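You operate a simulated robot arm through the tools that you are given. There is no shell and no other tool. Be economical: measure what you need, move in short steps, check, and stop when the job is done.

The job below is to be done with a simulated robot arm. You get a single attempt, and the scene is never put back.

Task
Null the rings at the job card's mark and hold the reading.
Fine: run the carriage to the mark, brake it, then fine knob till RINGS shows 0.

It is judged by the outcome, as a careful person would: the job done as asked, and still so three seconds after it is handed in. It fails if anything else is knocked over, pushed out of place, dropped, spilled or broken.

Robot
A 7-joint arm with a two-finger gripper on a trunk, on a base that drives. Base frame: it is fixed to the floor where the robot stands at the start and does not move with it; the origin is under the middle of the robot, x ahead of it, y to its left, z up; the surface under the hand at the start is at about z = 0.812. Units: m, degrees, N and s.
With the tool pointing down near the work surface it reaches from about 0.34 to 0.78 m from the robot's upright axis, wherever it stands. Its first joint turns from -143.0 to 143.0 degrees. Places, roughly: beam filter knob [0.3, 0.6, 0.9]; beam shutter lever [0.3, 0.6, 1.2]; big carriage [0.5, 0, 0.9]; blue tip knob [0.4, 0.4, 1.1]; carriage brake [0.5, -0.1, 0.9]; carriage fine knob [0.5, 0, 0.9]; clamp screw [0.4, 0.4, 1.1]; knob of the blue stop [0.5, 0.2, 0.9]; knob of the green stop [0.5, -1.5, 0.9]; laser key [0.3, 0.6, 1.1]; lens mount [0.5, 0, 1]; main switch [0.3, 0.6, 1]; mount clamp lever [0.4, 0.1, 1]; mount lean knob [0.4, 0, 1.1]; mount rise knob [0.4, 0, 1]; mount side knob [0.5, 0, 0.9]. Payload 2.45 kg.
The tool frame sits at the grasp point between the pads (the TCP): z along the fingers, y along the line on which they close. The tips reach 0.026 m beyond it. The gripper opens to 0.096 m. The gripper's body begins 0.069 m behind the TCP.
Orientation is that of the tool frame in the base frame, as [roll, pitch, yaw] about the fixed x, y, z axes, in that order (R = Rz(yaw) Ry(pitch) Rx(roll)). With the fingers straight down and closing along the base's y, the tool's x points along the base's -x, its y along +y and its z along -z.

Tools
- The arm moves only by the tool apply_moves. Its argument "motion" is a list of rows, each a list of 2 entries, a list of its own where there are three numbers: the shift along the base's x, y, z in units of 30 mm (1.0 is 30 mm), then the turn, a rotation vector about the base's x, y, z in units of 4 degrees (1.0 is 4 degrees). In form: [[[dx, dy, dz], [rx, ry, rz]], ...]. A call has 1 to 10 rows; each row shifts and turns the commanded pose from where the row before left it. "claw" is the opening, from 0 (shut) to 1 (fully open), set as the call begins (left out, the last holds). A call with a number of a shift or a turn outside -1 to 1 is refused whole. A row lasts 0.2 s, in which the tool goes at most 0.05 m and 8.6 degrees; a call with a longer step from one row to the next is refused whole, and so is a gripper value outside its range. A pose out of reach is approached as far as the arm can. The call stops where the force on the tool passes 60 N (or 10 N more than at its start, if that is more) or the arm is blocked; 0.2 s more then pass. Each finger halts on what it meets, pressing with about 37 N; the grip force reading is that of the motor and also rises with nothing between the fingers. The clock runs only during rows and for 0.2 s after the last one: add rows that do not move to give the fingers time. It gives the time, the measured TCP pose, the force on the tool (base axes), the opening and the grip force at its end, in the units of the frame above (readings bear some noise), with the torque about the TCP (base axes, N m) and any sound that the robot's microphone picked up.
- Cameras (640 x 400 px; columns grow to the right, rows downward): "scene" is now at [0.0298, 0.194, 1.4508]; the picture's right is [0.14, -0.99, 0.00], its down [-0.73, -0.11, -0.68] and it looks along [0.67, 0.10, -0.73] (base axes); focal length 257 px, centre (320, 200). "wrist" rides on the gripper at [0.082, 0.003, -0.098] in the tool frame; the picture's right is [-0.04, 1.00, 0.00], its down [-0.73, -0.03, -0.68] and it looks along [-0.68, -0.03, 0.73] (tool axes); focal length 256 px, centre (320, 200). There is no depth. A picture from a camera that has moved, and an enlarged one, comes with that camera's place and axes in the base frame and with its lens.
- get_image(camera): a new picture of that camera. No time passes.
- raise_lower(by): slides the trunk up (or, below 0, down) by that many m; the arm and the scene camera ride with it, the base frame stays. It gives what a move gives, with no picture.
- steer(legs): drives the robot by 1 to 6 legs, each [ahead, turn to the left] in m and degrees, along the robot's own axes; the way and the turn of a leg run together, so that a leg with both is an arc; at most 1.5 m and 180 degrees a leg. The arm and the cameras ride along, it lands a little off, and it stops where it bumps. It gives what a move gives.
- pan_tilt(pan, tilt): turns the head with the scene camera to pan (to the left, within 155 degrees either way) and tilt (down, from -29 to 69), counted from straight ahead of the robot. It gives what a move gives.
- enlarge(camera, box): a new picture of the part [left, top, right, bottom] of that camera's present view, enlarged. No time passes.
- hand_in(): hands the job in; it is judged then, once.

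Go step by step. Nothing tells you exact positions but the pictures and the camera data: compare them with the known pose of the tool, close in by small moves and look again before you grip or let go. The budget is 120 turns and 98 pictures, counting those below and the enlarged ones. Unless the task says otherwise, let go and move clear before handing in, and close with one line.

The tools are called after "Call:" by a JSON object that holds its "op" and its "data". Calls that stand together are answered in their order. apply_moves: Moves the arm, as the interface text tells. Its arguments: {"type":"object","properties":{"motion":{"type":"array","items":{"type":"array"}},"claw":{"type":"number"}},"required":["motion"]} The other tools are called the same way: raise_lower (by) slides the trunk up or down; steer (legs) drives the base; pan_tilt (pan, tilt) turns the head that bears the scene camera; get_image (camera) takes a picture; enlarge (camera, box) takes an enlarged picture of a part of a camera's view; hand_in () hands the job in.

At the start:

```text
clock: 0.0
tool_pos: [0.4044, -0.0258, 1.2048]
ee_rot: [-180.0, 0.0, -180.0]
ft_force: [0.9, 0.0, -0.3]
torque: [-0.02, 0.02, 0.03]
gripper_width: 0.096
grasp_force: 0.0
trunk travel left (down, up): [-0.5, 0.14]
robot x, y, heading: [0.0001, -0.0008, 0.0]
head pan, tilt: [8.2, 47.2]
```

scene: 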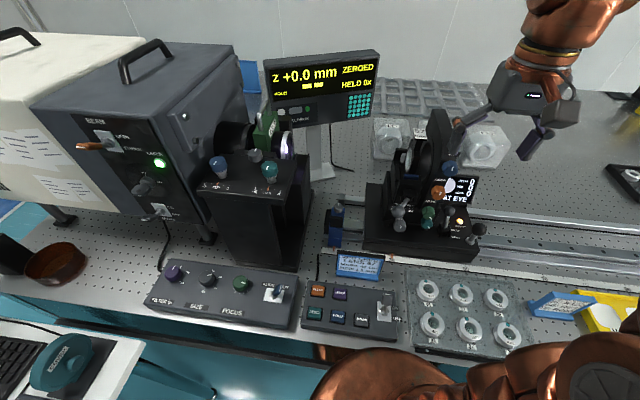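
wrist: 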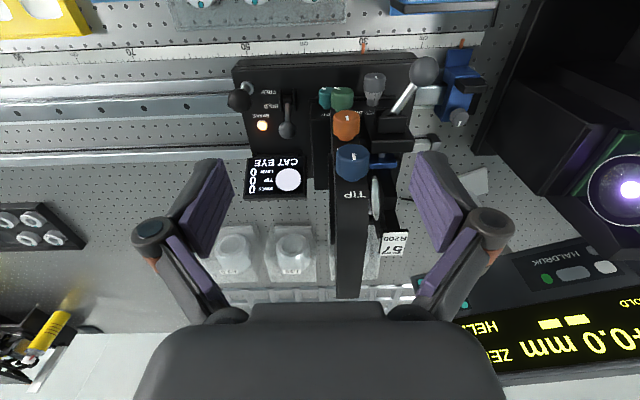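

I see an optical rail with a carriage, its brake and knobs, a laser box, and a readout. I'll look closer to read the labels and the job card.

Call:
{"op": "enlarge", "data": {"camera": "scene", "box": [300, 100, 500, 340]}}

Call:
{"op": "enlarge", "data": {"camera": "wrist", "box": [180, 30, 500, 260]}}

Call:
{"op": "enlarge", "data": {"camera": "scene", "box": [500, 250, 640, 340]}}

Call:
{"op": "enlarge", "data": {"camera": "scene", "box": [240, 40, 400, 140]}}

```text
1.67 times, centred on (400, 220) of scene
camera zoom: at [0.0298, 0.194, 1.4508], right [0.14, -0.99, 0.0], down [-0.73, -0.11, -0.68], along [0.67, 0.1, -0.73], focal length 429 px, centre (187, 167)
```

zoom: 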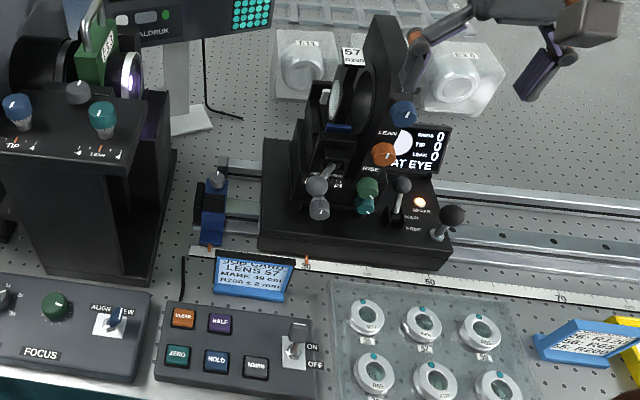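

```text
1.74 times, centred on (340, 145) of wrist
camera zoom: at [0.3226, -0.0231, 1.3008], right [0.04, 1.0, 0.0], down [0.73, -0.03, 0.68], along [0.68, -0.03, -0.73], focal length 445 px, centre (285, 296)
```

zoom: 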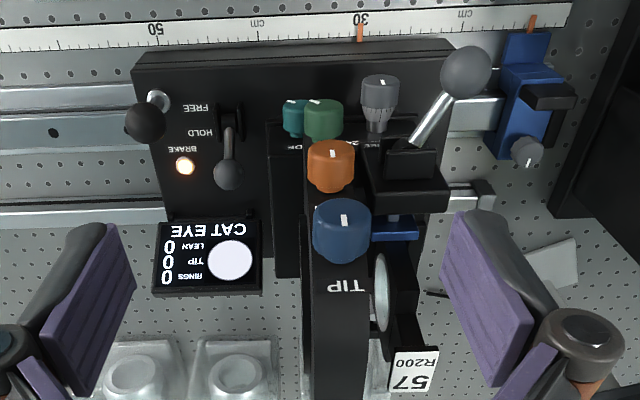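

```text
4.44 times, centred on (570, 295) of scene
camera zoom: at [0.0298, 0.194, 1.4508], right [0.14, -0.99, 0.0], down [-0.73, -0.11, -0.68], along [0.67, 0.1, -0.73], focal length 1144 px, centre (-791, -222)
```

zoom: 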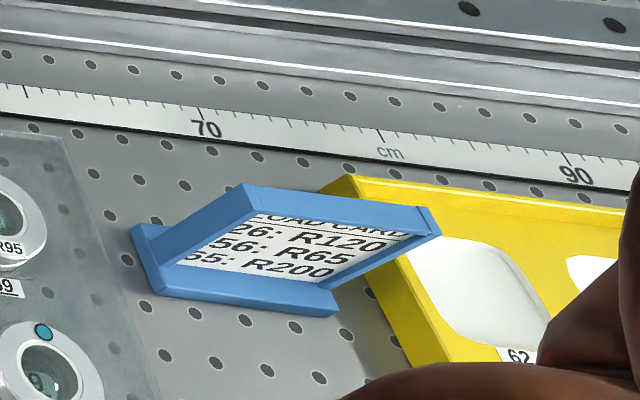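

```text
4.00 times, centred on (320, 90) of scene
camera zoom: at [0.0298, 0.194, 1.4508], right [0.14, -0.99, 0.0], down [-0.73, -0.11, -0.68], along [0.67, 0.1, -0.73], focal length 1030 px, centre (320, 640)
```

zoom: 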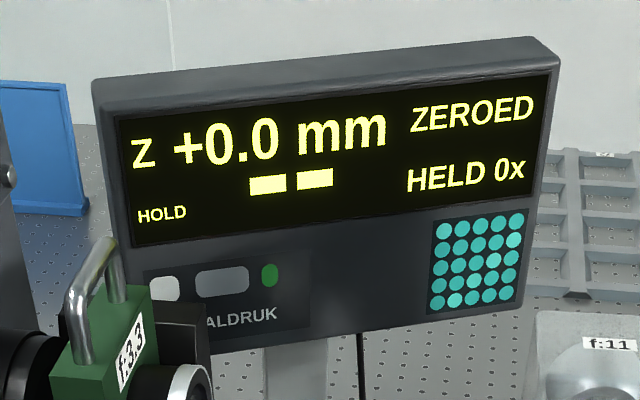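

Call:
{"op": "enlarge", "data": {"camera": "scene", "box": [330, 245, 390, 285]}}

Call:
{"op": "enlarge", "data": {"camera": "scene", "box": [300, 270, 410, 345]}}

Call:
{"op": "enlarge", "data": {"camera": "wrist", "box": [220, 30, 340, 110]}}

Call:
{"op": "enlarge", "data": {"camera": "scene", "box": [380, 170, 500, 250]}}

Call:
{"op": "enlarge", "data": {"camera": "scene", "box": [70, 100, 300, 330]}}

```text
10.00 times, centred on (360, 265) of scene
camera zoom: at [0.0298, 0.194, 1.4508], right [0.14, -0.99, 0.0], down [-0.73, -0.11, -0.68], along [0.67, 0.1, -0.73], focal length 2574 px, centre (-80, -450)
```

zoom: 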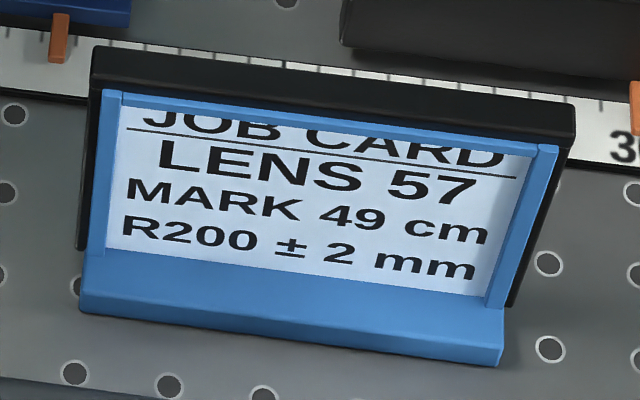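

```text
5.33 times, centred on (355, 308) of scene
camera zoom: at [0.0298, 0.194, 1.4508], right [0.14, -0.99, 0.0], down [-0.73, -0.11, -0.68], along [0.67, 0.1, -0.73], focal length 1373 px, centre (133, -373)
```

zoom: 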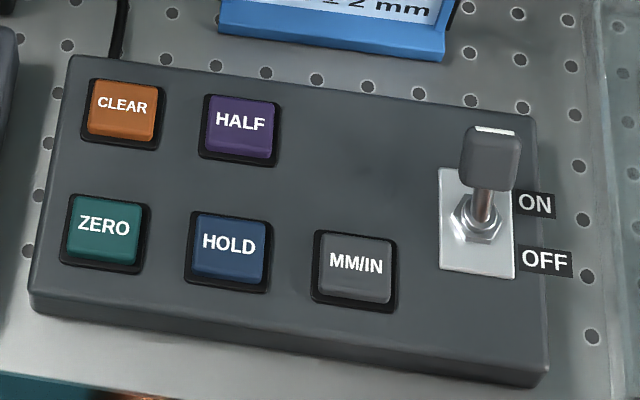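

```text
5.00 times, centred on (280, 70) of wrist
camera zoom: at [0.3226, -0.0231, 1.3008], right [0.04, 1.0, 0.0], down [0.73, -0.03, 0.68], along [0.68, -0.03, -0.73], focal length 1280 px, centre (520, 850)
```

zoom: 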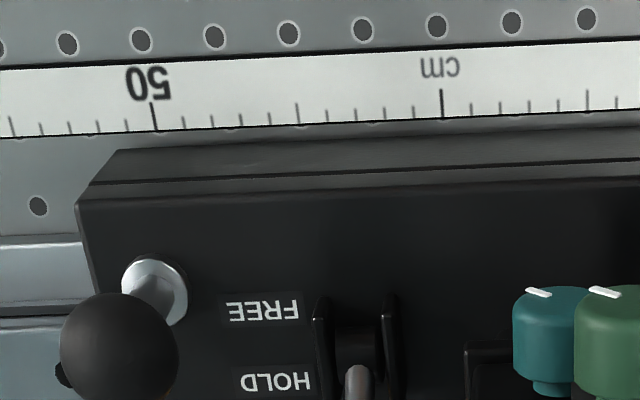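

```text
5.00 times, centred on (440, 210) of scene
camera zoom: at [0.0298, 0.194, 1.4508], right [0.14, -0.99, 0.0], down [-0.73, -0.11, -0.68], along [0.67, 0.1, -0.73], focal length 1287 px, centre (-280, 150)
```

zoom: 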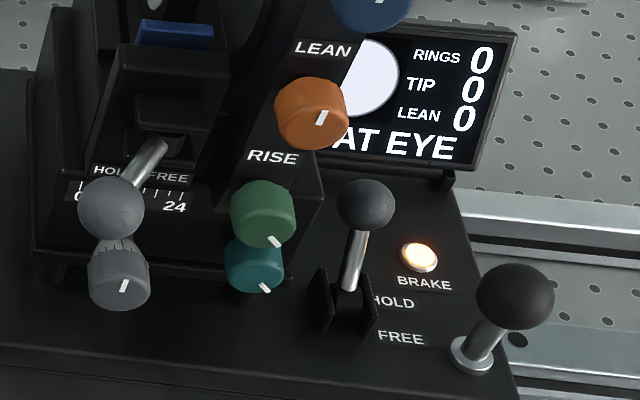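

```text
1.74 times, centred on (185, 215) of scene
camera zoom: at [0.0298, 0.194, 1.4508], right [0.14, -0.99, 0.0], down [-0.73, -0.11, -0.68], along [0.67, 0.1, -0.73], focal length 448 px, centre (555, 174)
```

zoom: 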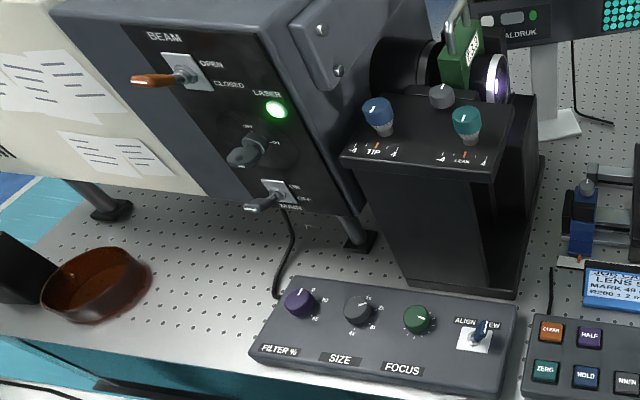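

The job card says lens 57, mark 49 cm, R200. The carriage pointer sits near 29 at the cat eye, so it must travel about 200 mm in -y. Next I'll identify the knobs.

Call:
{"op": "enlarge", "data": {"camera": "wrist", "box": [310, 40, 430, 130]}}

Call:
{"op": "enlarge", "data": {"camera": "wrist", "box": [230, 80, 350, 160]}}

Call:
{"op": "enlarge", "data": {"camera": "scene", "box": [370, 200, 450, 250]}}

Call:
{"op": "pan_tilt", "data": {"pan": -25, "tilt": 45}}

Call:
{"op": "get_image", "data": {"camera": "scene"}}

```text
4.44 times, centred on (370, 85) of wrist
camera zoom: at [0.3226, -0.0231, 1.3008], right [0.04, 1.0, 0.0], down [0.73, -0.03, 0.68], along [0.68, -0.03, -0.73], focal length 1138 px, centre (98, 711)
```

zoom: 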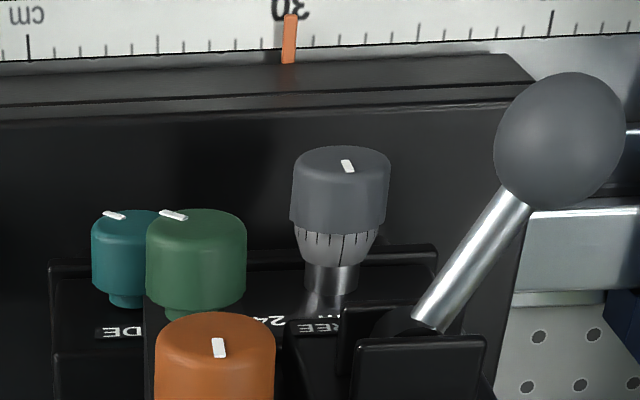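

```text
5.00 times, centred on (290, 120) of wrist
camera zoom: at [0.3226, -0.0231, 1.3008], right [0.04, 1.0, 0.0], down [0.73, -0.03, 0.68], along [0.68, -0.03, -0.73], focal length 1280 px, centre (470, 600)
```

zoom: 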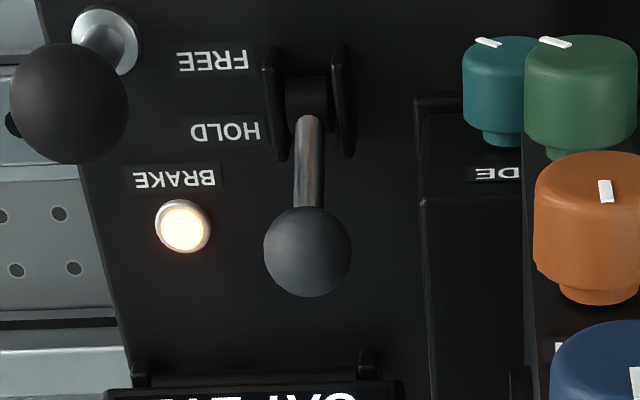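

```text
8.00 times, centred on (410, 225) of scene
camera zoom: at [0.0298, 0.194, 1.4508], right [0.14, -0.99, 0.0], down [-0.73, -0.11, -0.68], along [0.67, 0.1, -0.73], focal length 2060 px, centre (-400, 0)
```

zoom: 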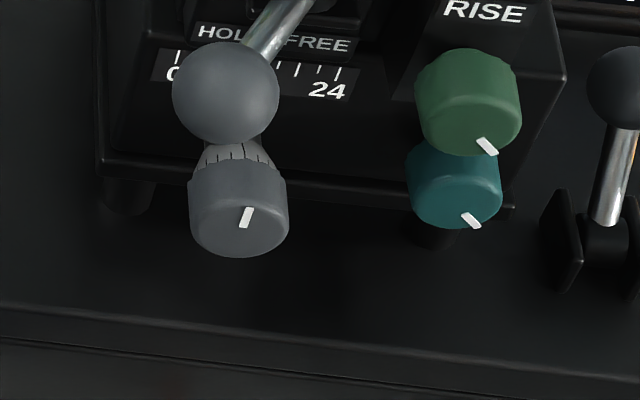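

```text
clock: 1.0
tool_pos: [0.4049, -0.026, 1.2035]
ee_rot: [-180.0, 0.1, -180.0]
ft_force: [0.5, -0.6, -0.4]
torque: [-0.01, -0.05, -0.03]
gripper_width: 0.0958
grasp_force: 0.2
trunk travel left (down, up): [-0.5, 0.14]
robot x, y, heading: [-0.0024, 0.001, -0.2]
head pan, tilt: [-25.0, 45.0]
```

```text
83 pictures are left
camera scene: at [0.0249, 0.1484, 1.4539], right [-0.42, -0.91, 0.0], down [-0.64, 0.3, -0.71], along [0.64, -0.3, -0.71], focal length 257 px, centre (320, 200)
```

scene: 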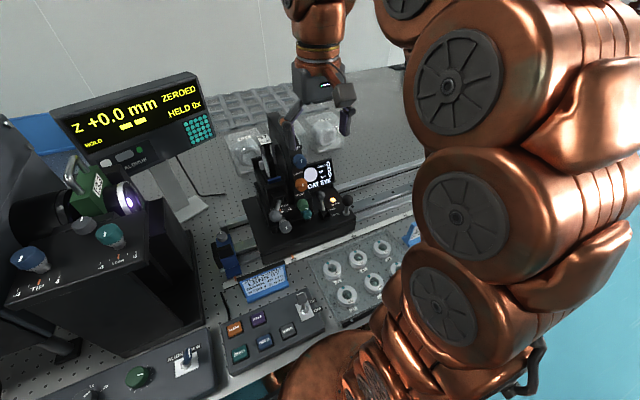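

The grey graduated knob looks like the fine knob, the HOLD/FREE lever is the brake, and the black ball is the push handle. I'll yaw the hand 90° with the camera to the -y side and bring it above the brake ball at about (0.495, -0.078, 0.962).

Call:
{"op": "apply_moves", "data": {"motion": [[[0, -1, 0], [0, 0, 1]], [[0, -0.73, 0], [0, 0, 1]], [[0.5, 0, 0], [0, 0, 1]], [[0.5, 0, 0], [0, 0, 1]], [[0.5, 0, 0], [0, 0, 1]], [[0.5, 0, 0], [0, 0, 1]], [[0.5, 0, 0], [0, 0, 1]], [[0.4, 0, 0], [0, 0, 1]], [[0, 0, 0], [0, 0, 1]], [[0, 0, 0], [0, 0, 1]]]}}

Call:
{"op": "apply_moves", "data": {"motion": [[[0, 0, 0], [0, 0, 1]], [[0, 0, 0], [0, 0, 1]], [[0, 0, 0], [0, 0, 1]], [[0, 0, 0], [0, 0, 1]], [[0, 0, 0], [0, 0, 1]], [[0, 0, 0], [0, 0, 1]], [[0, 0, 0], [0, 0, 1]], [[0, 0, 0], [0, 0, 1]], [[0, 0, 0], [0, 0, 1]], [[0, 0, 0], [0, 0, 1]]]}}

Call:
{"op": "apply_moves", "data": {"motion": [[[0, 0, 0], [0, 0, 1]], [[0, 0, 0], [0, 0, 1]], [[0, 0, 0], [0, 0, 0.5]], [[0, 0, -1], [0, 0, 0]], [[0, 0, -1], [0, 0, 0]]], "claw": 0.5}}

Call:
{"op": "get_image", "data": {"camera": "wrist"}}

Call:
{"op": "pan_tilt", "data": {"pan": 8, "tilt": 45}}

Call:
{"op": "get_image", "data": {"camera": "scene"}}

```text
clock: 3.2
tool_pos: [0.4922, -0.0774, 1.1987]
ee_rot: [-180.0, 0.0, -139.8]
ft_force: [0.2, 1.0, -0.4]
torque: [0.02, -0.04, -0.02]
gripper_width: 0.0963
grasp_force: 0.1
out of reach, approached as far as the arm can: row 8
trunk travel left (down, up): [-0.5, 0.14]
robot x, y, heading: [0.0007, -0.0021, -0.2]
head pan, tilt: [-25.0, 45.0]
```

```text
clock: 5.4
tool_pos: [0.4917, -0.0788, 1.1969]
ee_rot: [-180.0, 0.1, -100.0]
ft_force: [0.0, -0.3, -0.2]
torque: [0.01, 0.01, -0.01]
gripper_width: 0.0958
grasp_force: 0.1
trunk travel left (down, up): [-0.5, 0.14]
robot x, y, heading: [-0.0004, 0.0009, -0.2]
head pan, tilt: [-25.0, 45.0]
```

```text
clock: 6.6
tool_pos: [0.4931, -0.0798, 1.1364]
ee_rot: [-179.9, 0.0, -90.0]
ft_force: [0.2, 0.8, 0.5]
torque: [-0.01, -0.02, -0.01]
gripper_width: 0.0481
grasp_force: 0.1
trunk travel left (down, up): [-0.5, 0.14]
robot x, y, heading: [0.0024, -0.0022, -0.1]
head pan, tilt: [-25.0, 45.0]
```

```text
82 pictures are left
camera wrist: at [0.4901, -0.1616, 1.2328], right [-1.0, 0.04, 0.0], down [0.03, 0.73, 0.68], along [0.03, 0.68, -0.73], focal length 256 px, centre (320, 200)
```

wrist: 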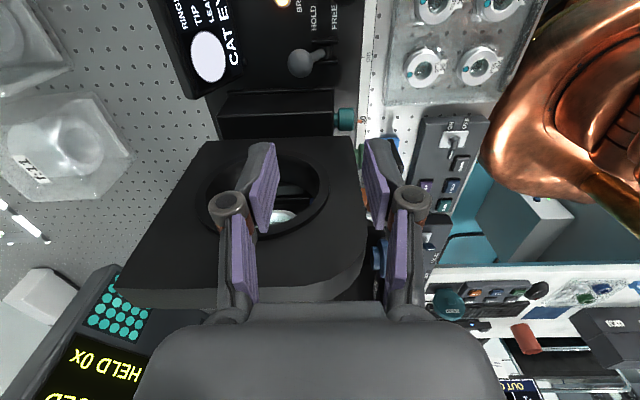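

```text
clock: 7.6
tool_pos: [0.4933, -0.0798, 1.1362]
ee_rot: [-180.0, 0.1, -90.0]
ft_force: [0.6, 0.8, -0.3]
torque: [0.03, -0.06, 0.03]
gripper_width: 0.048
grasp_force: 0.1
trunk travel left (down, up): [-0.5, 0.14]
robot x, y, heading: [0.0019, 0.0004, 0.0]
head pan, tilt: [8.0, 45.0]
```

```text
81 pictures are left
camera scene: at [0.0317, 0.1939, 1.4539], right [0.14, -0.99, 0.0], down [-0.7, -0.1, -0.71], along [0.7, 0.1, -0.71], focal length 257 px, centre (320, 200)
```

scene: 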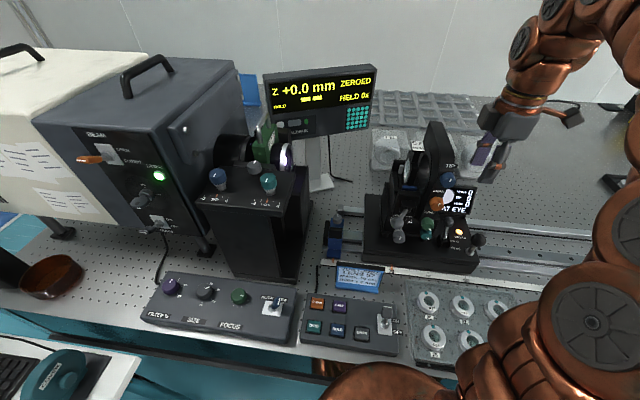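

The brake ball is refined to about (0.511, -0.085, 0.94) and leans toward HOLD at +x. I'll descend over it with the fingers straddling it in x.

Call:
{"op": "apply_moves", "data": {"motion": [[[0.6, -0.2, -0.8], [0, 0, 0]], [[0, 0, -1], [0, 0, 0]], [[0, 0, -1], [0, 0, 0]], [[0, 0, -1], [0, 0, 0]], [[0, 0, 0], [0, 0, 0]]]}}

Call:
{"op": "get_image", "data": {"camera": "wrist"}}

Call:
{"op": "enlarge", "data": {"camera": "scene", "box": [380, 130, 540, 270]}}

```text
clock: 8.8
tool_pos: [0.5105, -0.0856, 1.0227]
ee_rot: [-179.9, 0.0, -90.0]
ft_force: [-0.9, 0.8, 0.8]
torque: [0.05, -0.01, 0.01]
gripper_width: 0.048
grasp_force: 0.0
trunk travel left (down, up): [-0.5, 0.14]
robot x, y, heading: [0.001, -0.0052, 0.0]
head pan, tilt: [8.0, 45.0]
```

```text
80 pictures are left
camera wrist: at [0.507, -0.1674, 1.1202], right [-1.0, 0.04, 0.0], down [0.03, 0.73, 0.68], along [0.03, 0.68, -0.73], focal length 256 px, centre (320, 200)
```

wrist: 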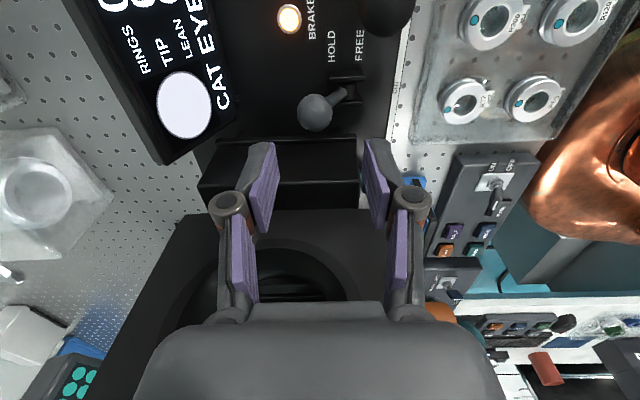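

```text
2.86 times, centred on (460, 200) of scene
camera zoom: at [0.0317, 0.194, 1.4539], right [0.14, -0.99, 0.0], down [-0.7, -0.1, -0.71], along [0.7, 0.1, -0.71], focal length 736 px, centre (-80, 200)
```

zoom: 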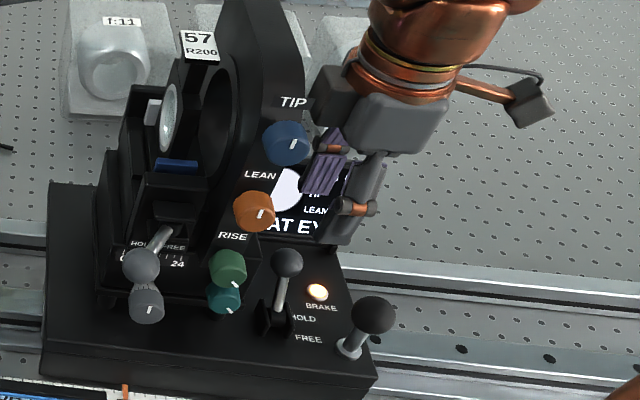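

Call:
{"op": "apply_moves", "data": {"motion": [[[0.05, 0, -0.8], [0, 0, 0]], [[0, 0, -0.8], [0, 0, 0]], [[0, 0, -0.6], [0, 0, 0]], [[0, 0, 0], [0, 0, 0]]]}}

Call:
{"op": "get_image", "data": {"camera": "wrist"}}

Call:
{"op": "enlarge", "data": {"camera": "scene", "box": [380, 130, 540, 270]}}

```text
clock: 9.8
tool_pos: [0.5119, -0.0859, 0.9583]
ee_rot: [-179.9, 0.0, -90.0]
ft_force: [0.3, 0.5, 0.7]
torque: [0.04, -0.02, 0.03]
gripper_width: 0.048
grasp_force: 0.1
trunk travel left (down, up): [-0.5, 0.14]
robot x, y, heading: [-0.0018, 0.0015, -0.0]
head pan, tilt: [8.0, 45.0]
```

```text
78 pictures are left
camera wrist: at [0.508, -0.1674, 1.0559], right [-1.0, 0.04, 0.0], down [0.03, 0.73, 0.68], along [0.03, 0.68, -0.73], focal length 256 px, centre (320, 200)
```

wrist: 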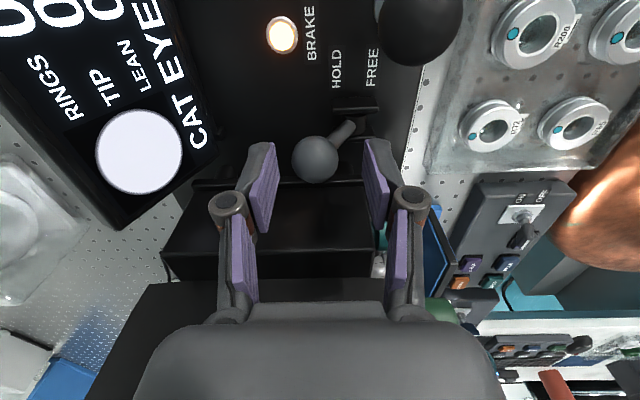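

```text
2.86 times, centred on (460, 200) of scene
camera zoom: at [0.0317, 0.1939, 1.4539], right [0.14, -0.99, 0.0], down [-0.7, -0.1, -0.71], along [0.7, 0.1, -0.71], focal length 736 px, centre (-80, 200)
```

zoom: 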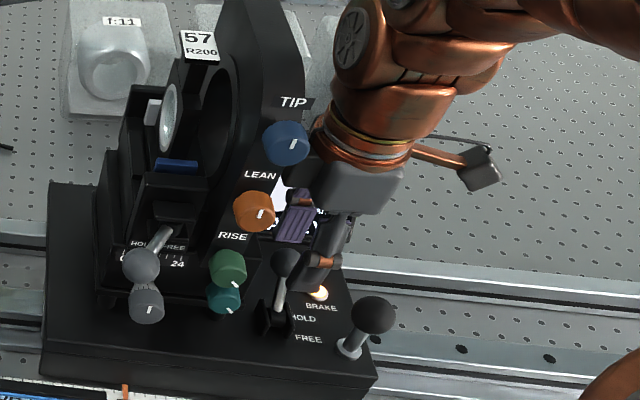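

Call:
{"op": "apply_moves", "data": {"motion": [[[0.05, 0, -0.4], [0, 0, 0]], [[0, 0, 0], [0, 0, 0]], [[-0.3, 0, 0.1], [0, 0, 0]], [[-0.3, 0, 0.1], [0, 0, 0]], [[-0.3, 0, 0.1], [0, 0, 0]], [[-0.3, 0, 0], [0, 0, 0]], [[-0.3, 0, 0], [0, 0, 0]], [[0, 0, 0], [0, 0, 0]]], "claw": 0.32}}

Call:
{"op": "get_image", "data": {"camera": "wrist"}}

```text
clock: 11.6
tool_pos: [0.4665, -0.0838, 0.9562]
ee_rot: [-179.9, 0.0, -90.1]
ft_force: [-2.2, 0.3, -1.0]
torque: [0.02, 0.03, 0.04]
gripper_width: 0.0317
grasp_force: 0.5
trunk travel left (down, up): [-0.5, 0.14]
robot x, y, heading: [-0.0006, 0.0008, -0.1]
head pan, tilt: [8.0, 45.0]
```

```text
76 pictures are left
camera wrist: at [0.4641, -0.1652, 1.0528], right [-1.0, 0.04, 0.0], down [0.03, 0.73, 0.68], along [0.03, 0.68, -0.73], focal length 256 px, centre (320, 200)
```

wrist: 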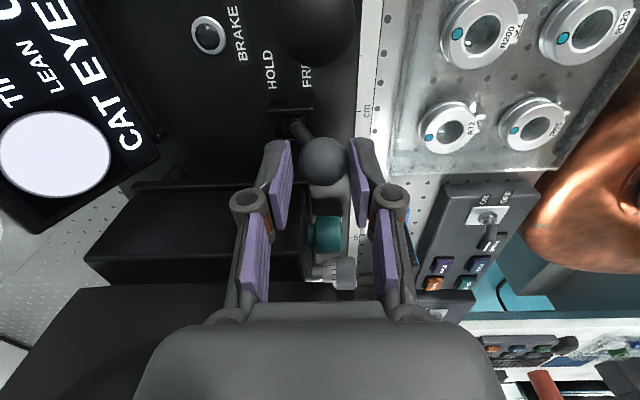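

The brake lamp is off, so the carriage is free. I'll rise, turn the hand back, and go above the black push ball at about (0.467, -0.148, 0.928).

Call:
{"op": "apply_moves", "data": {"motion": [[[0, 0, 1], [0, 0, 0]], [[0, 0, 1], [0, 0, 0]], [[0, 0, 1], [0, 0, 0]], [[0, -1, 0], [0, 0, -1]], [[0, -1, 0], [0, 0, -1]], [[0, -0.1, 0], [0, 0, -1]], [[0, 0, 0], [0, 0, -1]], [[0, 0, 0], [0, 0, -1]], [[0, 0, 0], [0, 0, -1]], [[0, 0, 0], [0, 0, -1]]], "claw": 0.5}}

Call:
{"op": "apply_moves", "data": {"motion": [[[0, 0, 0], [0, 0, -1]], [[0, 0, 0], [0, 0, -1]], [[0, 0, 0], [0, 0, -1]], [[0, 0, 0], [0, 0, -1]], [[0, 0, 0], [0, 0, -1]], [[0, 0, 0], [0, 0, -1]], [[0, 0, 0], [0, 0, -1]], [[0, 0, 0], [0, 0, -1]], [[0, 0, 0], [0, 0, -1]], [[0, 0, 0], [0, 0, -1]]]}}

Call:
{"op": "apply_moves", "data": {"motion": [[[0, 0, 0], [0, 0, -1]], [[0, 0, 0], [0, 0, -1]], [[0, 0, 0], [0, 0, -1]], [[0, 0, 0], [0, 0, -1]], [[0, 0, 0], [0, 0, -1]], [[0, 0, 0], [0, 0, -0.5]], [[0, 0, 0], [0, 0, 0]]]}}

Call:
{"op": "get_image", "data": {"camera": "wrist"}}

Call:
{"op": "enlarge", "data": {"camera": "scene", "box": [380, 130, 540, 270]}}

```text
clock: 13.8
tool_pos: [0.469, -0.1471, 1.0451]
ee_rot: [180.0, 0.0, -118.1]
ft_force: [-0.1, 0.2, -0.3]
torque: [0.05, 0.0, 0.03]
gripper_width: 0.0481
grasp_force: 0.1
trunk travel left (down, up): [-0.5, 0.14]
robot x, y, heading: [0.0028, -0.0027, 0.1]
head pan, tilt: [8.0, 45.0]
```

```text
clock: 16.0
tool_pos: [0.4678, -0.1468, 1.0449]
ee_rot: [180.0, -0.1, -158.1]
ft_force: [0.5, -0.3, -0.1]
torque: [-0.01, 0.0, 0.0]
gripper_width: 0.0479
grasp_force: 0.1
trunk travel left (down, up): [-0.5, 0.14]
robot x, y, heading: [-0.0005, 0.0015, -0.0]
head pan, tilt: [8.0, 45.0]
```

```text
clock: 17.6
tool_pos: [0.4681, -0.1475, 1.0438]
ee_rot: [-180.0, 0.0, 179.9]
ft_force: [0.3, -0.8, -0.5]
torque: [0.0, 0.01, -0.05]
gripper_width: 0.0479
grasp_force: 0.0
trunk travel left (down, up): [-0.5, 0.14]
robot x, y, heading: [-0.003, -0.0035, -0.3]
head pan, tilt: [8.0, 45.0]
```

```text
75 pictures are left
camera wrist: at [0.3868, -0.1439, 1.1419], right [0.04, 1.0, 0.0], down [0.73, -0.03, 0.68], along [0.68, -0.03, -0.73], focal length 256 px, centre (320, 200)
```

wrist: 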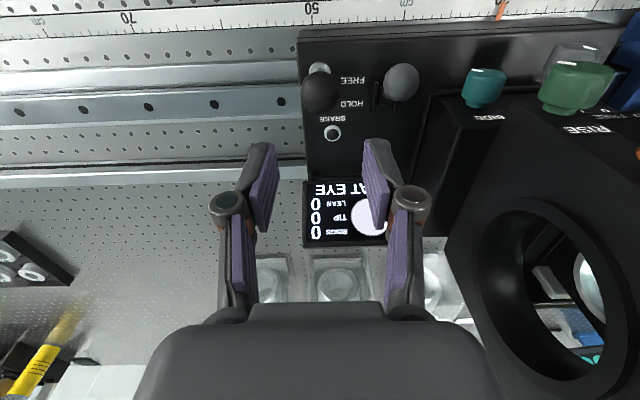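

```text
2.86 times, centred on (460, 200) of scene
camera zoom: at [0.0317, 0.1939, 1.4539], right [0.14, -0.99, 0.0], down [-0.7, -0.1, -0.71], along [0.7, 0.1, -0.71], focal length 736 px, centre (-80, 200)
```

zoom: 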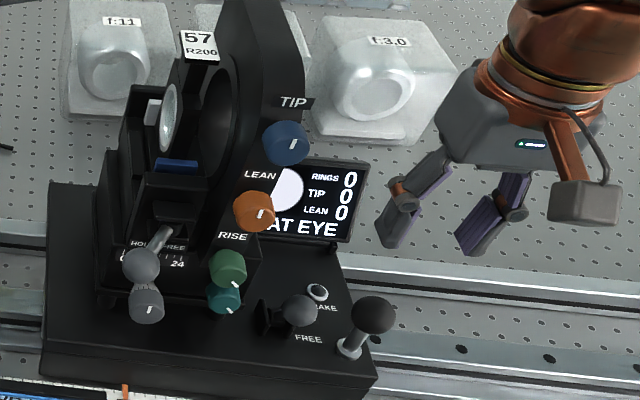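

Call:
{"op": "apply_moves", "data": {"motion": [[[0, 0, -1], [0, 0, 0]], [[0, 0, -1], [0, 0, 0]], [[0, 0, -1], [0, 0, 0]], [[0, 0, -0.65], [0, 0, 0]], [[0, 0, 0], [0, 0, 0]]]}}

Call:
{"op": "get_image", "data": {"camera": "wrist"}}

Call:
{"op": "enlarge", "data": {"camera": "scene", "box": [400, 170, 520, 270]}}

```text
clock: 18.8
tool_pos: [0.4666, -0.1478, 0.934]
ee_rot: [180.0, 0.0, -180.0]
ft_force: [-0.1, -0.6, -0.2]
torque: [0.02, 0.0, -0.02]
gripper_width: 0.0482
grasp_force: 0.1
trunk travel left (down, up): [-0.5, 0.14]
robot x, y, heading: [-0.001, 0.0014, 0.1]
head pan, tilt: [8.0, 45.0]
```

```text
73 pictures are left
camera wrist: at [0.3843, -0.145, 1.0316], right [0.04, 1.0, 0.0], down [0.73, -0.03, 0.68], along [0.68, -0.03, -0.73], focal length 256 px, centre (320, 200)
```

wrist: 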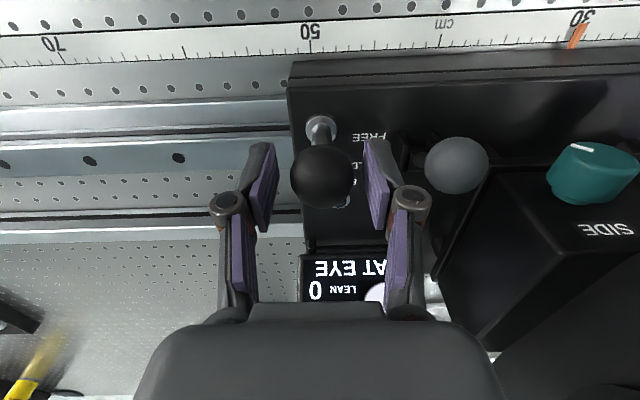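

```text
4.00 times, centred on (460, 220) of scene
camera zoom: at [0.0317, 0.1939, 1.4539], right [0.14, -0.99, 0.0], down [-0.7, -0.1, -0.71], along [0.7, 0.1, -0.71], focal length 1030 px, centre (-240, 120)
```

zoom: 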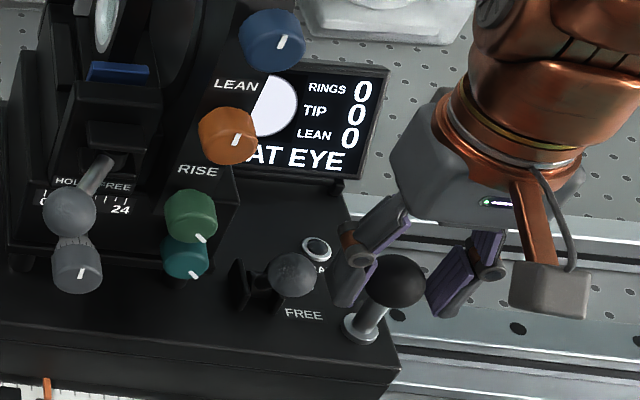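

Call:
{"op": "apply_moves", "data": {"motion": [[[0, 0, -0.2], [0, 0, 0]], [[0, 0, 0], [0, 0, 0]], [[0, 0, 0], [0, 0, 0]], [[0, 0, 0], [0, 0, 0]]], "claw": 0.2}}

Call:
{"op": "enlarge", "data": {"camera": "wrist", "box": [540, 0, 640, 60]}}

Call:
{"op": "enlarge", "data": {"camera": "scene", "box": [300, 240, 440, 300]}}

```text
clock: 19.8
tool_pos: [0.4677, -0.1471, 0.9297]
ee_rot: [-180.0, 0.1, -179.9]
ft_force: [0.0, 3.6, 17.5]
torque: [0.05, 0.17, 0.01]
gripper_width: 0.0324
grasp_force: 44.6
trunk travel left (down, up): [-0.5, 0.14]
robot x, y, heading: [-0.0006, -0.0003, -0.0]
head pan, tilt: [8.0, 45.0]
```

```text
6.40 times, centred on (590, 30) of wrist
camera zoom: at [0.3855, -0.1441, 1.0261], right [0.04, 1.0, 0.0], down [0.73, -0.03, 0.68], along [0.68, -0.03, -0.73], focal length 1638 px, centre (-1408, 1288)
```

zoom: 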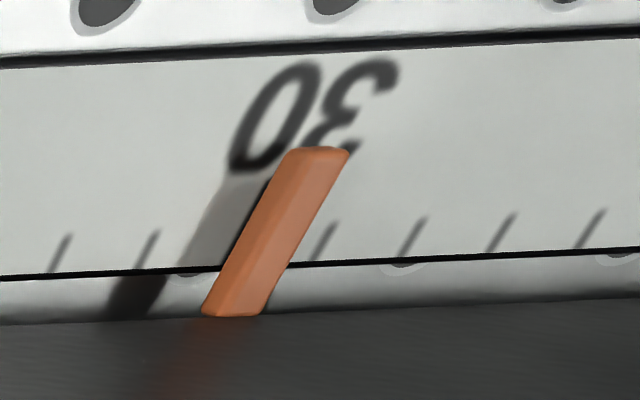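

```text
4.57 times, centred on (370, 270) of scene
camera zoom: at [0.0311, 0.1944, 1.454], right [0.14, -0.99, 0.0], down [-0.7, -0.1, -0.71], along [0.7, 0.1, -0.71], focal length 1177 px, centre (91, -120)
```

zoom: 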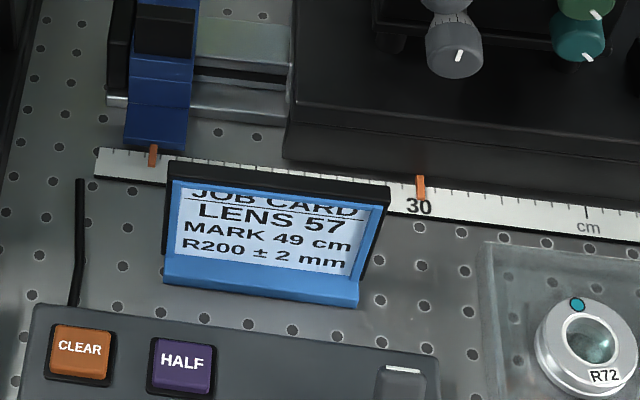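

I've gripped the ball. Now I'll pull the carriage about 0.18 m in -y and check the pointer and readout.

Call:
{"op": "apply_moves", "data": {"motion": [[[0, -0.3, 0.05], [0, 0, 0]], [[0, -0.6, 0.05], [0, 0, 0]], [[0, -0.7, 0], [0, 0, 0]], [[0, -0.7, 0], [0, 0, 0]], [[0, -0.7, 0], [0, 0, 0]], [[0, -0.7, 0], [0, 0, 0]], [[0, -0.7, 0], [0, 0, 0]], [[0, -0.7, 0], [0, 0, 0]], [[0, -0.6, 0], [0, 0, 0]], [[0, -0.3, 0], [0, 0, 0]]]}}

Call:
{"op": "get_image", "data": {"camera": "scene"}}

Call:
{"op": "get_image", "data": {"camera": "wrist"}}

```text
clock: 22.0
tool_pos: [0.4681, -0.3279, 0.9324]
ee_rot: [180.0, 0.1, -179.9]
ft_force: [-1.3, 0.7, -36.3]
torque: [0.07, -0.13, -0.09]
gripper_width: 0.0321
grasp_force: 44.7
trunk travel left (down, up): [-0.5, 0.14]
robot x, y, heading: [-0.0008, -0.0014, 0.3]
head pan, tilt: [8.0, 45.0]
```

```text
69 pictures are left
camera scene: at [0.033, 0.1929, 1.4539], right [0.14, -0.99, 0.0], down [-0.7, -0.1, -0.71], along [0.7, 0.1, -0.71], focal length 257 px, centre (320, 200)
```

scene: 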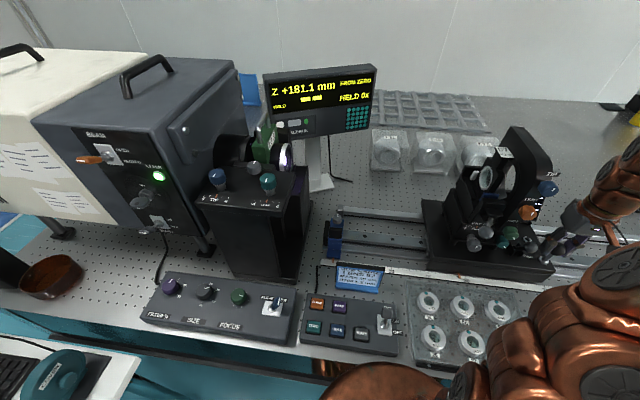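

```text
68 pictures are left
camera wrist: at [0.3871, -0.3251, 1.03], right [0.04, 1.0, 0.0], down [0.73, -0.03, 0.68], along [0.68, -0.03, -0.73], focal length 256 px, centre (320, 200)
```

wrist: 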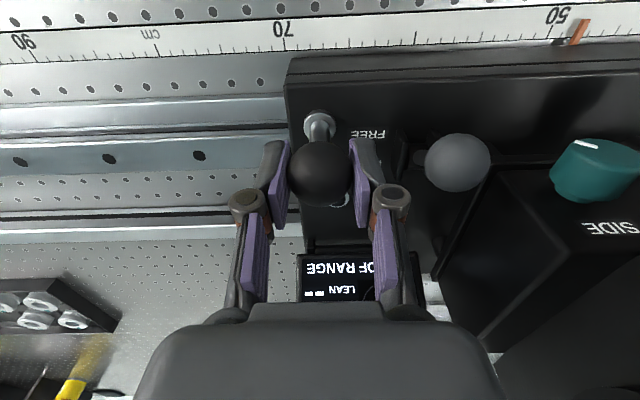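

Z reads +181.1. I'll check the pointer on the scale from above.

Call:
{"op": "enlarge", "data": {"camera": "wrist", "box": [540, 0, 640, 60]}}

Call:
{"op": "enlarge", "data": {"camera": "scene", "box": [420, 250, 520, 310]}}

```text
6.40 times, centred on (590, 30) of wrist
camera zoom: at [0.3871, -0.3251, 1.03], right [0.04, 1.0, 0.0], down [0.73, -0.03, 0.68], along [0.68, -0.03, -0.73], focal length 1638 px, centre (-1408, 1288)
```

zoom: 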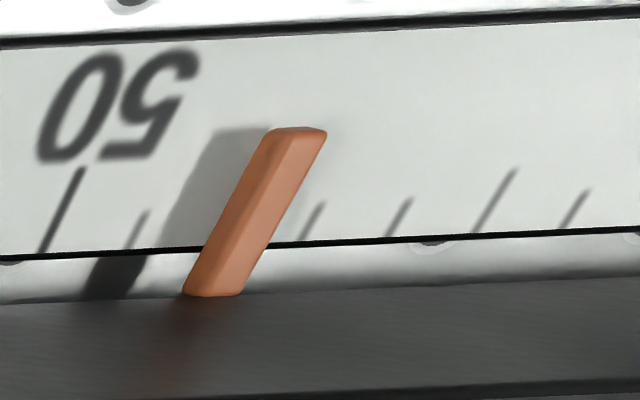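

```text
6.40 times, centred on (470, 280) of scene
camera zoom: at [0.033, 0.1929, 1.4539], right [0.14, -0.99, 0.0], down [-0.7, -0.1, -0.71], along [0.7, 0.1, -0.71], focal length 1648 px, centre (-640, -312)
```

zoom: 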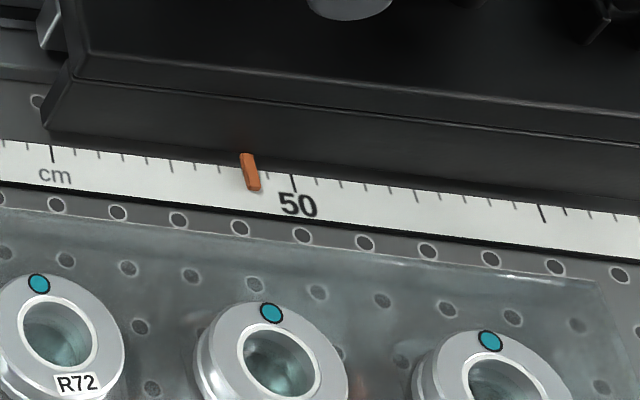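

Call:
{"op": "apply_moves", "data": {"motion": [[[0, -0.1, -0.04], [0, 0, 0]], [[0, -0.1, -0.04], [0, 0, 0]], [[0, -0.1, 0], [0, 0, 0]], [[0, 0, 0], [0, 0, 0]]]}}

Call:
{"op": "get_image", "data": {"camera": "wrist"}}

Call:
{"op": "enlarge", "data": {"camera": "scene", "box": [420, 250, 520, 310]}}

Call:
{"op": "enlarge", "data": {"camera": "scene", "box": [260, 60, 390, 130]}}

Call:
{"op": "enlarge", "data": {"camera": "scene", "box": [440, 120, 580, 280]}}

```text
clock: 23.0
tool_pos: [0.4679, -0.336, 0.9329]
ee_rot: [-179.8, 0.4, -180.0]
ft_force: [9.8, 0.4, 25.2]
torque: [0.08, 0.54, 0.15]
gripper_width: 0.0326
grasp_force: 44.5
trunk travel left (down, up): [-0.5, 0.14]
robot x, y, heading: [0.0006, 0.0008, 0.1]
head pan, tilt: [8.0, 45.0]
```

```text
65 pictures are left
camera wrist: at [0.3866, -0.3326, 1.0296], right [0.04, 1.0, 0.0], down [0.73, -0.03, 0.68], along [0.68, -0.03, -0.73], focal length 256 px, centre (320, 200)
```

wrist: 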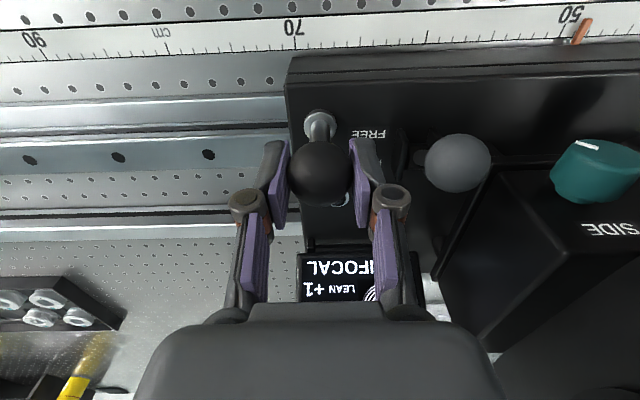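

```text
6.40 times, centred on (470, 280) of scene
camera zoom: at [0.0315, 0.1947, 1.4543], right [0.14, -0.99, 0.0], down [-0.7, -0.1, -0.71], along [0.7, 0.1, -0.71], focal length 1648 px, centre (-640, -312)
```

zoom: 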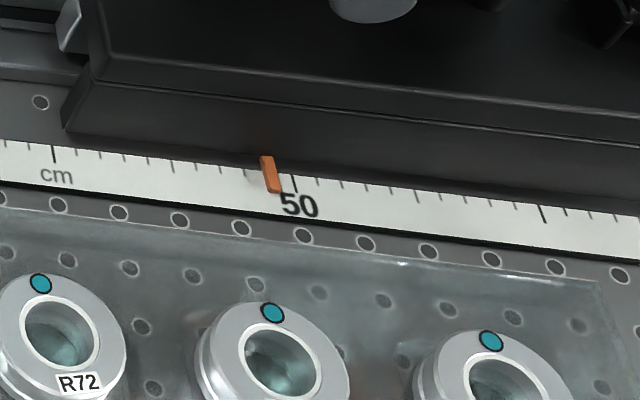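

```text
4.92 times, centred on (325, 95) of scene
camera zoom: at [0.0315, 0.1947, 1.4543], right [0.14, -0.99, 0.0], down [-0.7, -0.1, -0.71], along [0.7, 0.1, -0.71], focal length 1267 px, centre (295, 717)
```

zoom: 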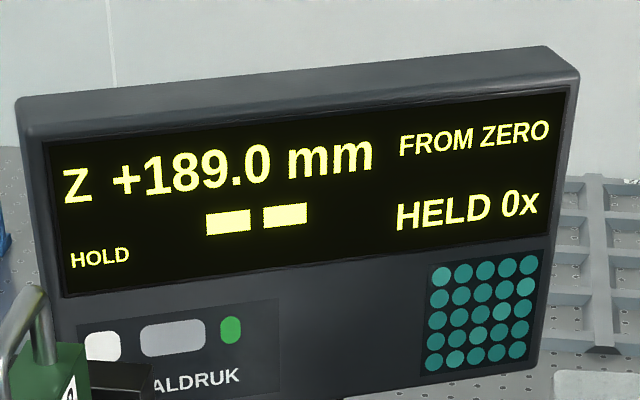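

```text
2.50 times, centred on (510, 200) of scene
camera zoom: at [0.0315, 0.1947, 1.4543], right [0.14, -0.99, 0.0], down [-0.7, -0.1, -0.71], along [0.7, 0.1, -0.71], focal length 644 px, centre (-155, 200)
```

zoom: 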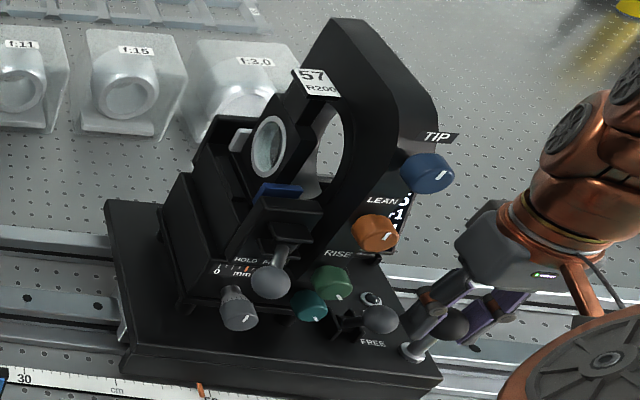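

Z reads +189.0 and the display now says CONFOCAL, with the pointer at about 49. I'll release, rise, and view the pointer and display squarely before braking.

Call:
{"op": "apply_moves", "data": {"motion": [[[0, 0, 0], [0, 0, 0]], [[0, 0, 0], [0, 0, 0]], [[0, 0, 1], [0, 0, 0]], [[0, 0, 1], [0, 0, 0]], [[0, 0, 1], [0, 0, 0]], [[0, 0, 1], [0, 0, 0]], [[-0.5, 0, 1], [0, 0, 0]], [[-0.5, 0, 1], [0, 0, 0]], [[-0.5, 0, 1], [0, 0, 0]], [[-0.5, 0, 1], [0, 0, 0]]], "claw": 0.55}}

Call:
{"op": "apply_moves", "data": {"motion": [[[0, 1, 1], [0, 0, 0]], [[0, 1, 0], [0, 0, 0]], [[0, 1, 0], [0, 0, 0]], [[0, 1, 0], [0, 0, 0]], [[0, 1, 0], [0, 0, 0]], [[0, 1, 0], [0, 0, 0]], [[0, 0, 0], [0, 0, 0]]]}}

Call:
{"op": "get_image", "data": {"camera": "wrist"}}

```text
clock: 25.2
tool_pos: [0.4094, -0.3361, 1.1706]
ee_rot: [-179.9, 0.0, -179.9]
ft_force: [0.9, 0.1, -1.0]
torque: [-0.01, 0.04, 0.0]
gripper_width: 0.053
grasp_force: 0.0
trunk travel left (down, up): [-0.5, 0.14]
robot x, y, heading: [-0.0006, -0.0001, -0.1]
head pan, tilt: [8.0, 45.0]
```

```text
clock: 26.8
tool_pos: [0.4094, -0.1602, 1.1866]
ee_rot: [179.9, 0.0, 180.0]
ft_force: [0.1, 0.3, -0.3]
torque: [0.01, -0.01, -0.02]
gripper_width: 0.0529
grasp_force: 0.1
out of reach, approached as far as the arm can: row 1
trunk travel left (down, up): [-0.5, 0.14]
robot x, y, heading: [-0.0003, 0.0, 0.0]
head pan, tilt: [8.0, 45.0]
```

```text
61 pictures are left
camera wrist: at [0.3271, -0.1586, 1.2842], right [0.04, 1.0, 0.0], down [0.73, -0.03, 0.68], along [0.68, -0.03, -0.73], focal length 256 px, centre (320, 200)
```

wrist: 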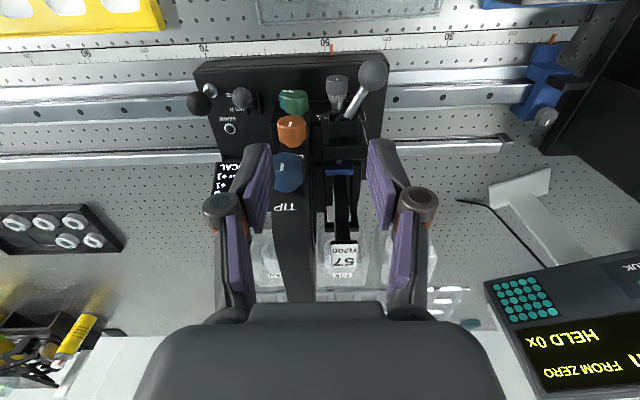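

Call:
{"op": "enlarge", "data": {"camera": "wrist", "box": [300, 30, 370, 75]}}

Call:
{"op": "enlarge", "data": {"camera": "wrist", "box": [180, 60, 400, 200]}}

Call:
{"op": "enlarge", "data": {"camera": "scene", "box": [460, 180, 580, 270]}}

```text
8.89 times, centred on (335, 52) of wrist
camera zoom: at [0.3271, -0.1586, 1.2842], right [0.04, 1.0, 0.0], down [0.73, -0.03, 0.68], along [0.68, -0.03, -0.73], focal length 2276 px, centre (187, 1511)
```

zoom: 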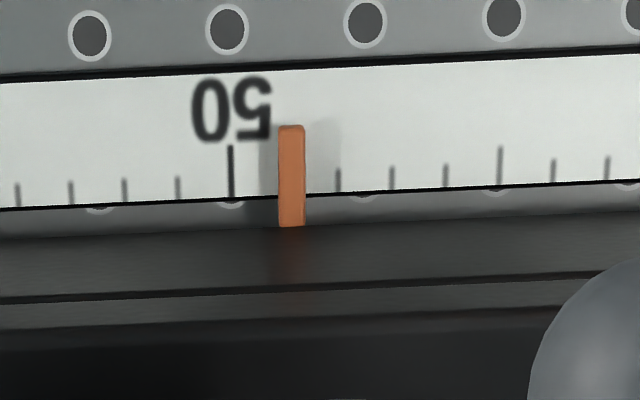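

```text
2.86 times, centred on (290, 130) of wrist
camera zoom: at [0.3271, -0.1586, 1.2842], right [0.04, 1.0, 0.0], down [0.73, -0.03, 0.68], along [0.68, -0.03, -0.73], focal length 731 px, centre (406, 400)
```

zoom: 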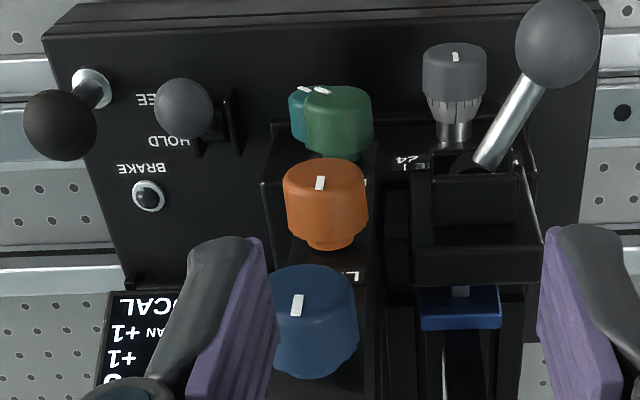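

```text
4.44 times, centred on (520, 225) of scene
camera zoom: at [0.0317, 0.1941, 1.4539], right [0.14, -0.99, 0.0], down [-0.7, -0.1, -0.71], along [0.7, 0.1, -0.71], focal length 1144 px, centre (-569, 89)
```

zoom: 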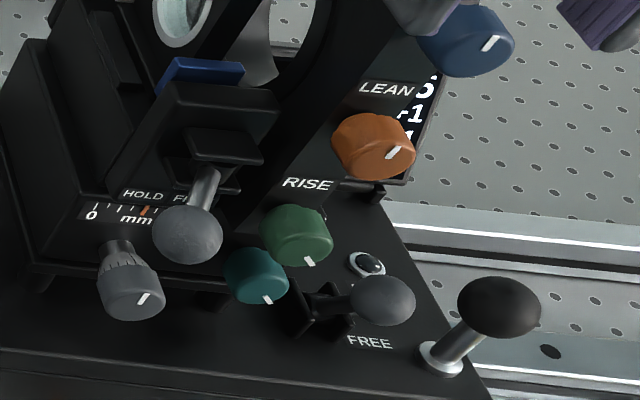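

The pointer reads about 48.87, so it is roughly 1.3 mm short. I'll go back to the ball, look at the display on the way, and nudge.

Call:
{"op": "apply_moves", "data": {"motion": [[[0, -1, 0], [0, 0, 0]], [[0, -1, 0], [0, 0, 0]], [[0, -1, 0], [0, 0, 0]], [[0, -1, 0], [0, 0, 0]], [[0, -1, 0], [0, 0, 0]], [[0, -0.87, 0], [0, 0, 0]], [[0.5, 0, -1], [0, 0, 0]], [[0.5, 0, -1], [0, 0, 0]], [[0.5, 0, -1], [0, 0, 0]], [[0.45, 0, -0.5], [0, 0, 0]]]}}

Call:
{"op": "get_image", "data": {"camera": "wrist"}}

```text
clock: 29.0
tool_pos: [0.4689, -0.3305, 1.0765]
ee_rot: [-180.0, 0.0, 180.0]
ft_force: [-0.2, 0.5, 0.4]
torque: [0.03, -0.01, 0.02]
gripper_width: 0.0528
grasp_force: 0.0
out of reach, approached as far as the arm can: row 6
trunk travel left (down, up): [-0.5, 0.14]
robot x, y, heading: [0.0023, 0.0024, 0.1]
head pan, tilt: [8.0, 45.0]
```

```text
57 pictures are left
camera wrist: at [0.3862, -0.3288, 1.1746], right [0.04, 1.0, 0.0], down [0.73, -0.03, 0.68], along [0.68, -0.03, -0.73], focal length 256 px, centre (320, 200)
```

wrist: 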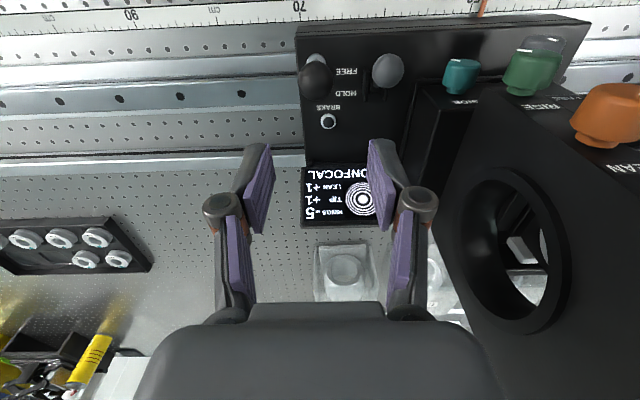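

RINGS reads -5. I'll descend onto the ball again and nudge about 1.3 mm.

Call:
{"op": "apply_moves", "data": {"motion": [[[0, -0.22, -1], [0, 0, 0]], [[0, 0, -1], [0, 0, 0]], [[0, 0, -1], [0, 0, 0]], [[0, 0, -1], [0, 0, 0]], [[0, 0, -0.87], [0, 0, 0]], [[0, 0, 0], [0, 0, 0]]]}}

Call:
{"op": "get_image", "data": {"camera": "wrist"}}

```text
clock: 30.4
tool_pos: [0.4662, -0.3369, 0.932]
ee_rot: [-180.0, 0.0, -180.0]
ft_force: [0.2, -0.3, 0.0]
torque: [-0.03, 0.02, 0.02]
gripper_width: 0.0527
grasp_force: 0.1
trunk travel left (down, up): [-0.5, 0.14]
robot x, y, heading: [-0.0004, -0.0047, 0.0]
head pan, tilt: [8.0, 45.0]
```

```text
56 pictures are left
camera wrist: at [0.3846, -0.3335, 1.0292], right [0.04, 1.0, 0.0], down [0.73, -0.03, 0.68], along [0.68, -0.03, -0.73], focal length 256 px, centre (320, 200)
```

wrist: 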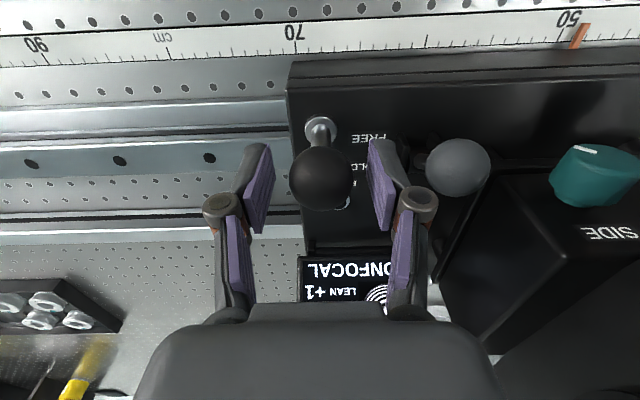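

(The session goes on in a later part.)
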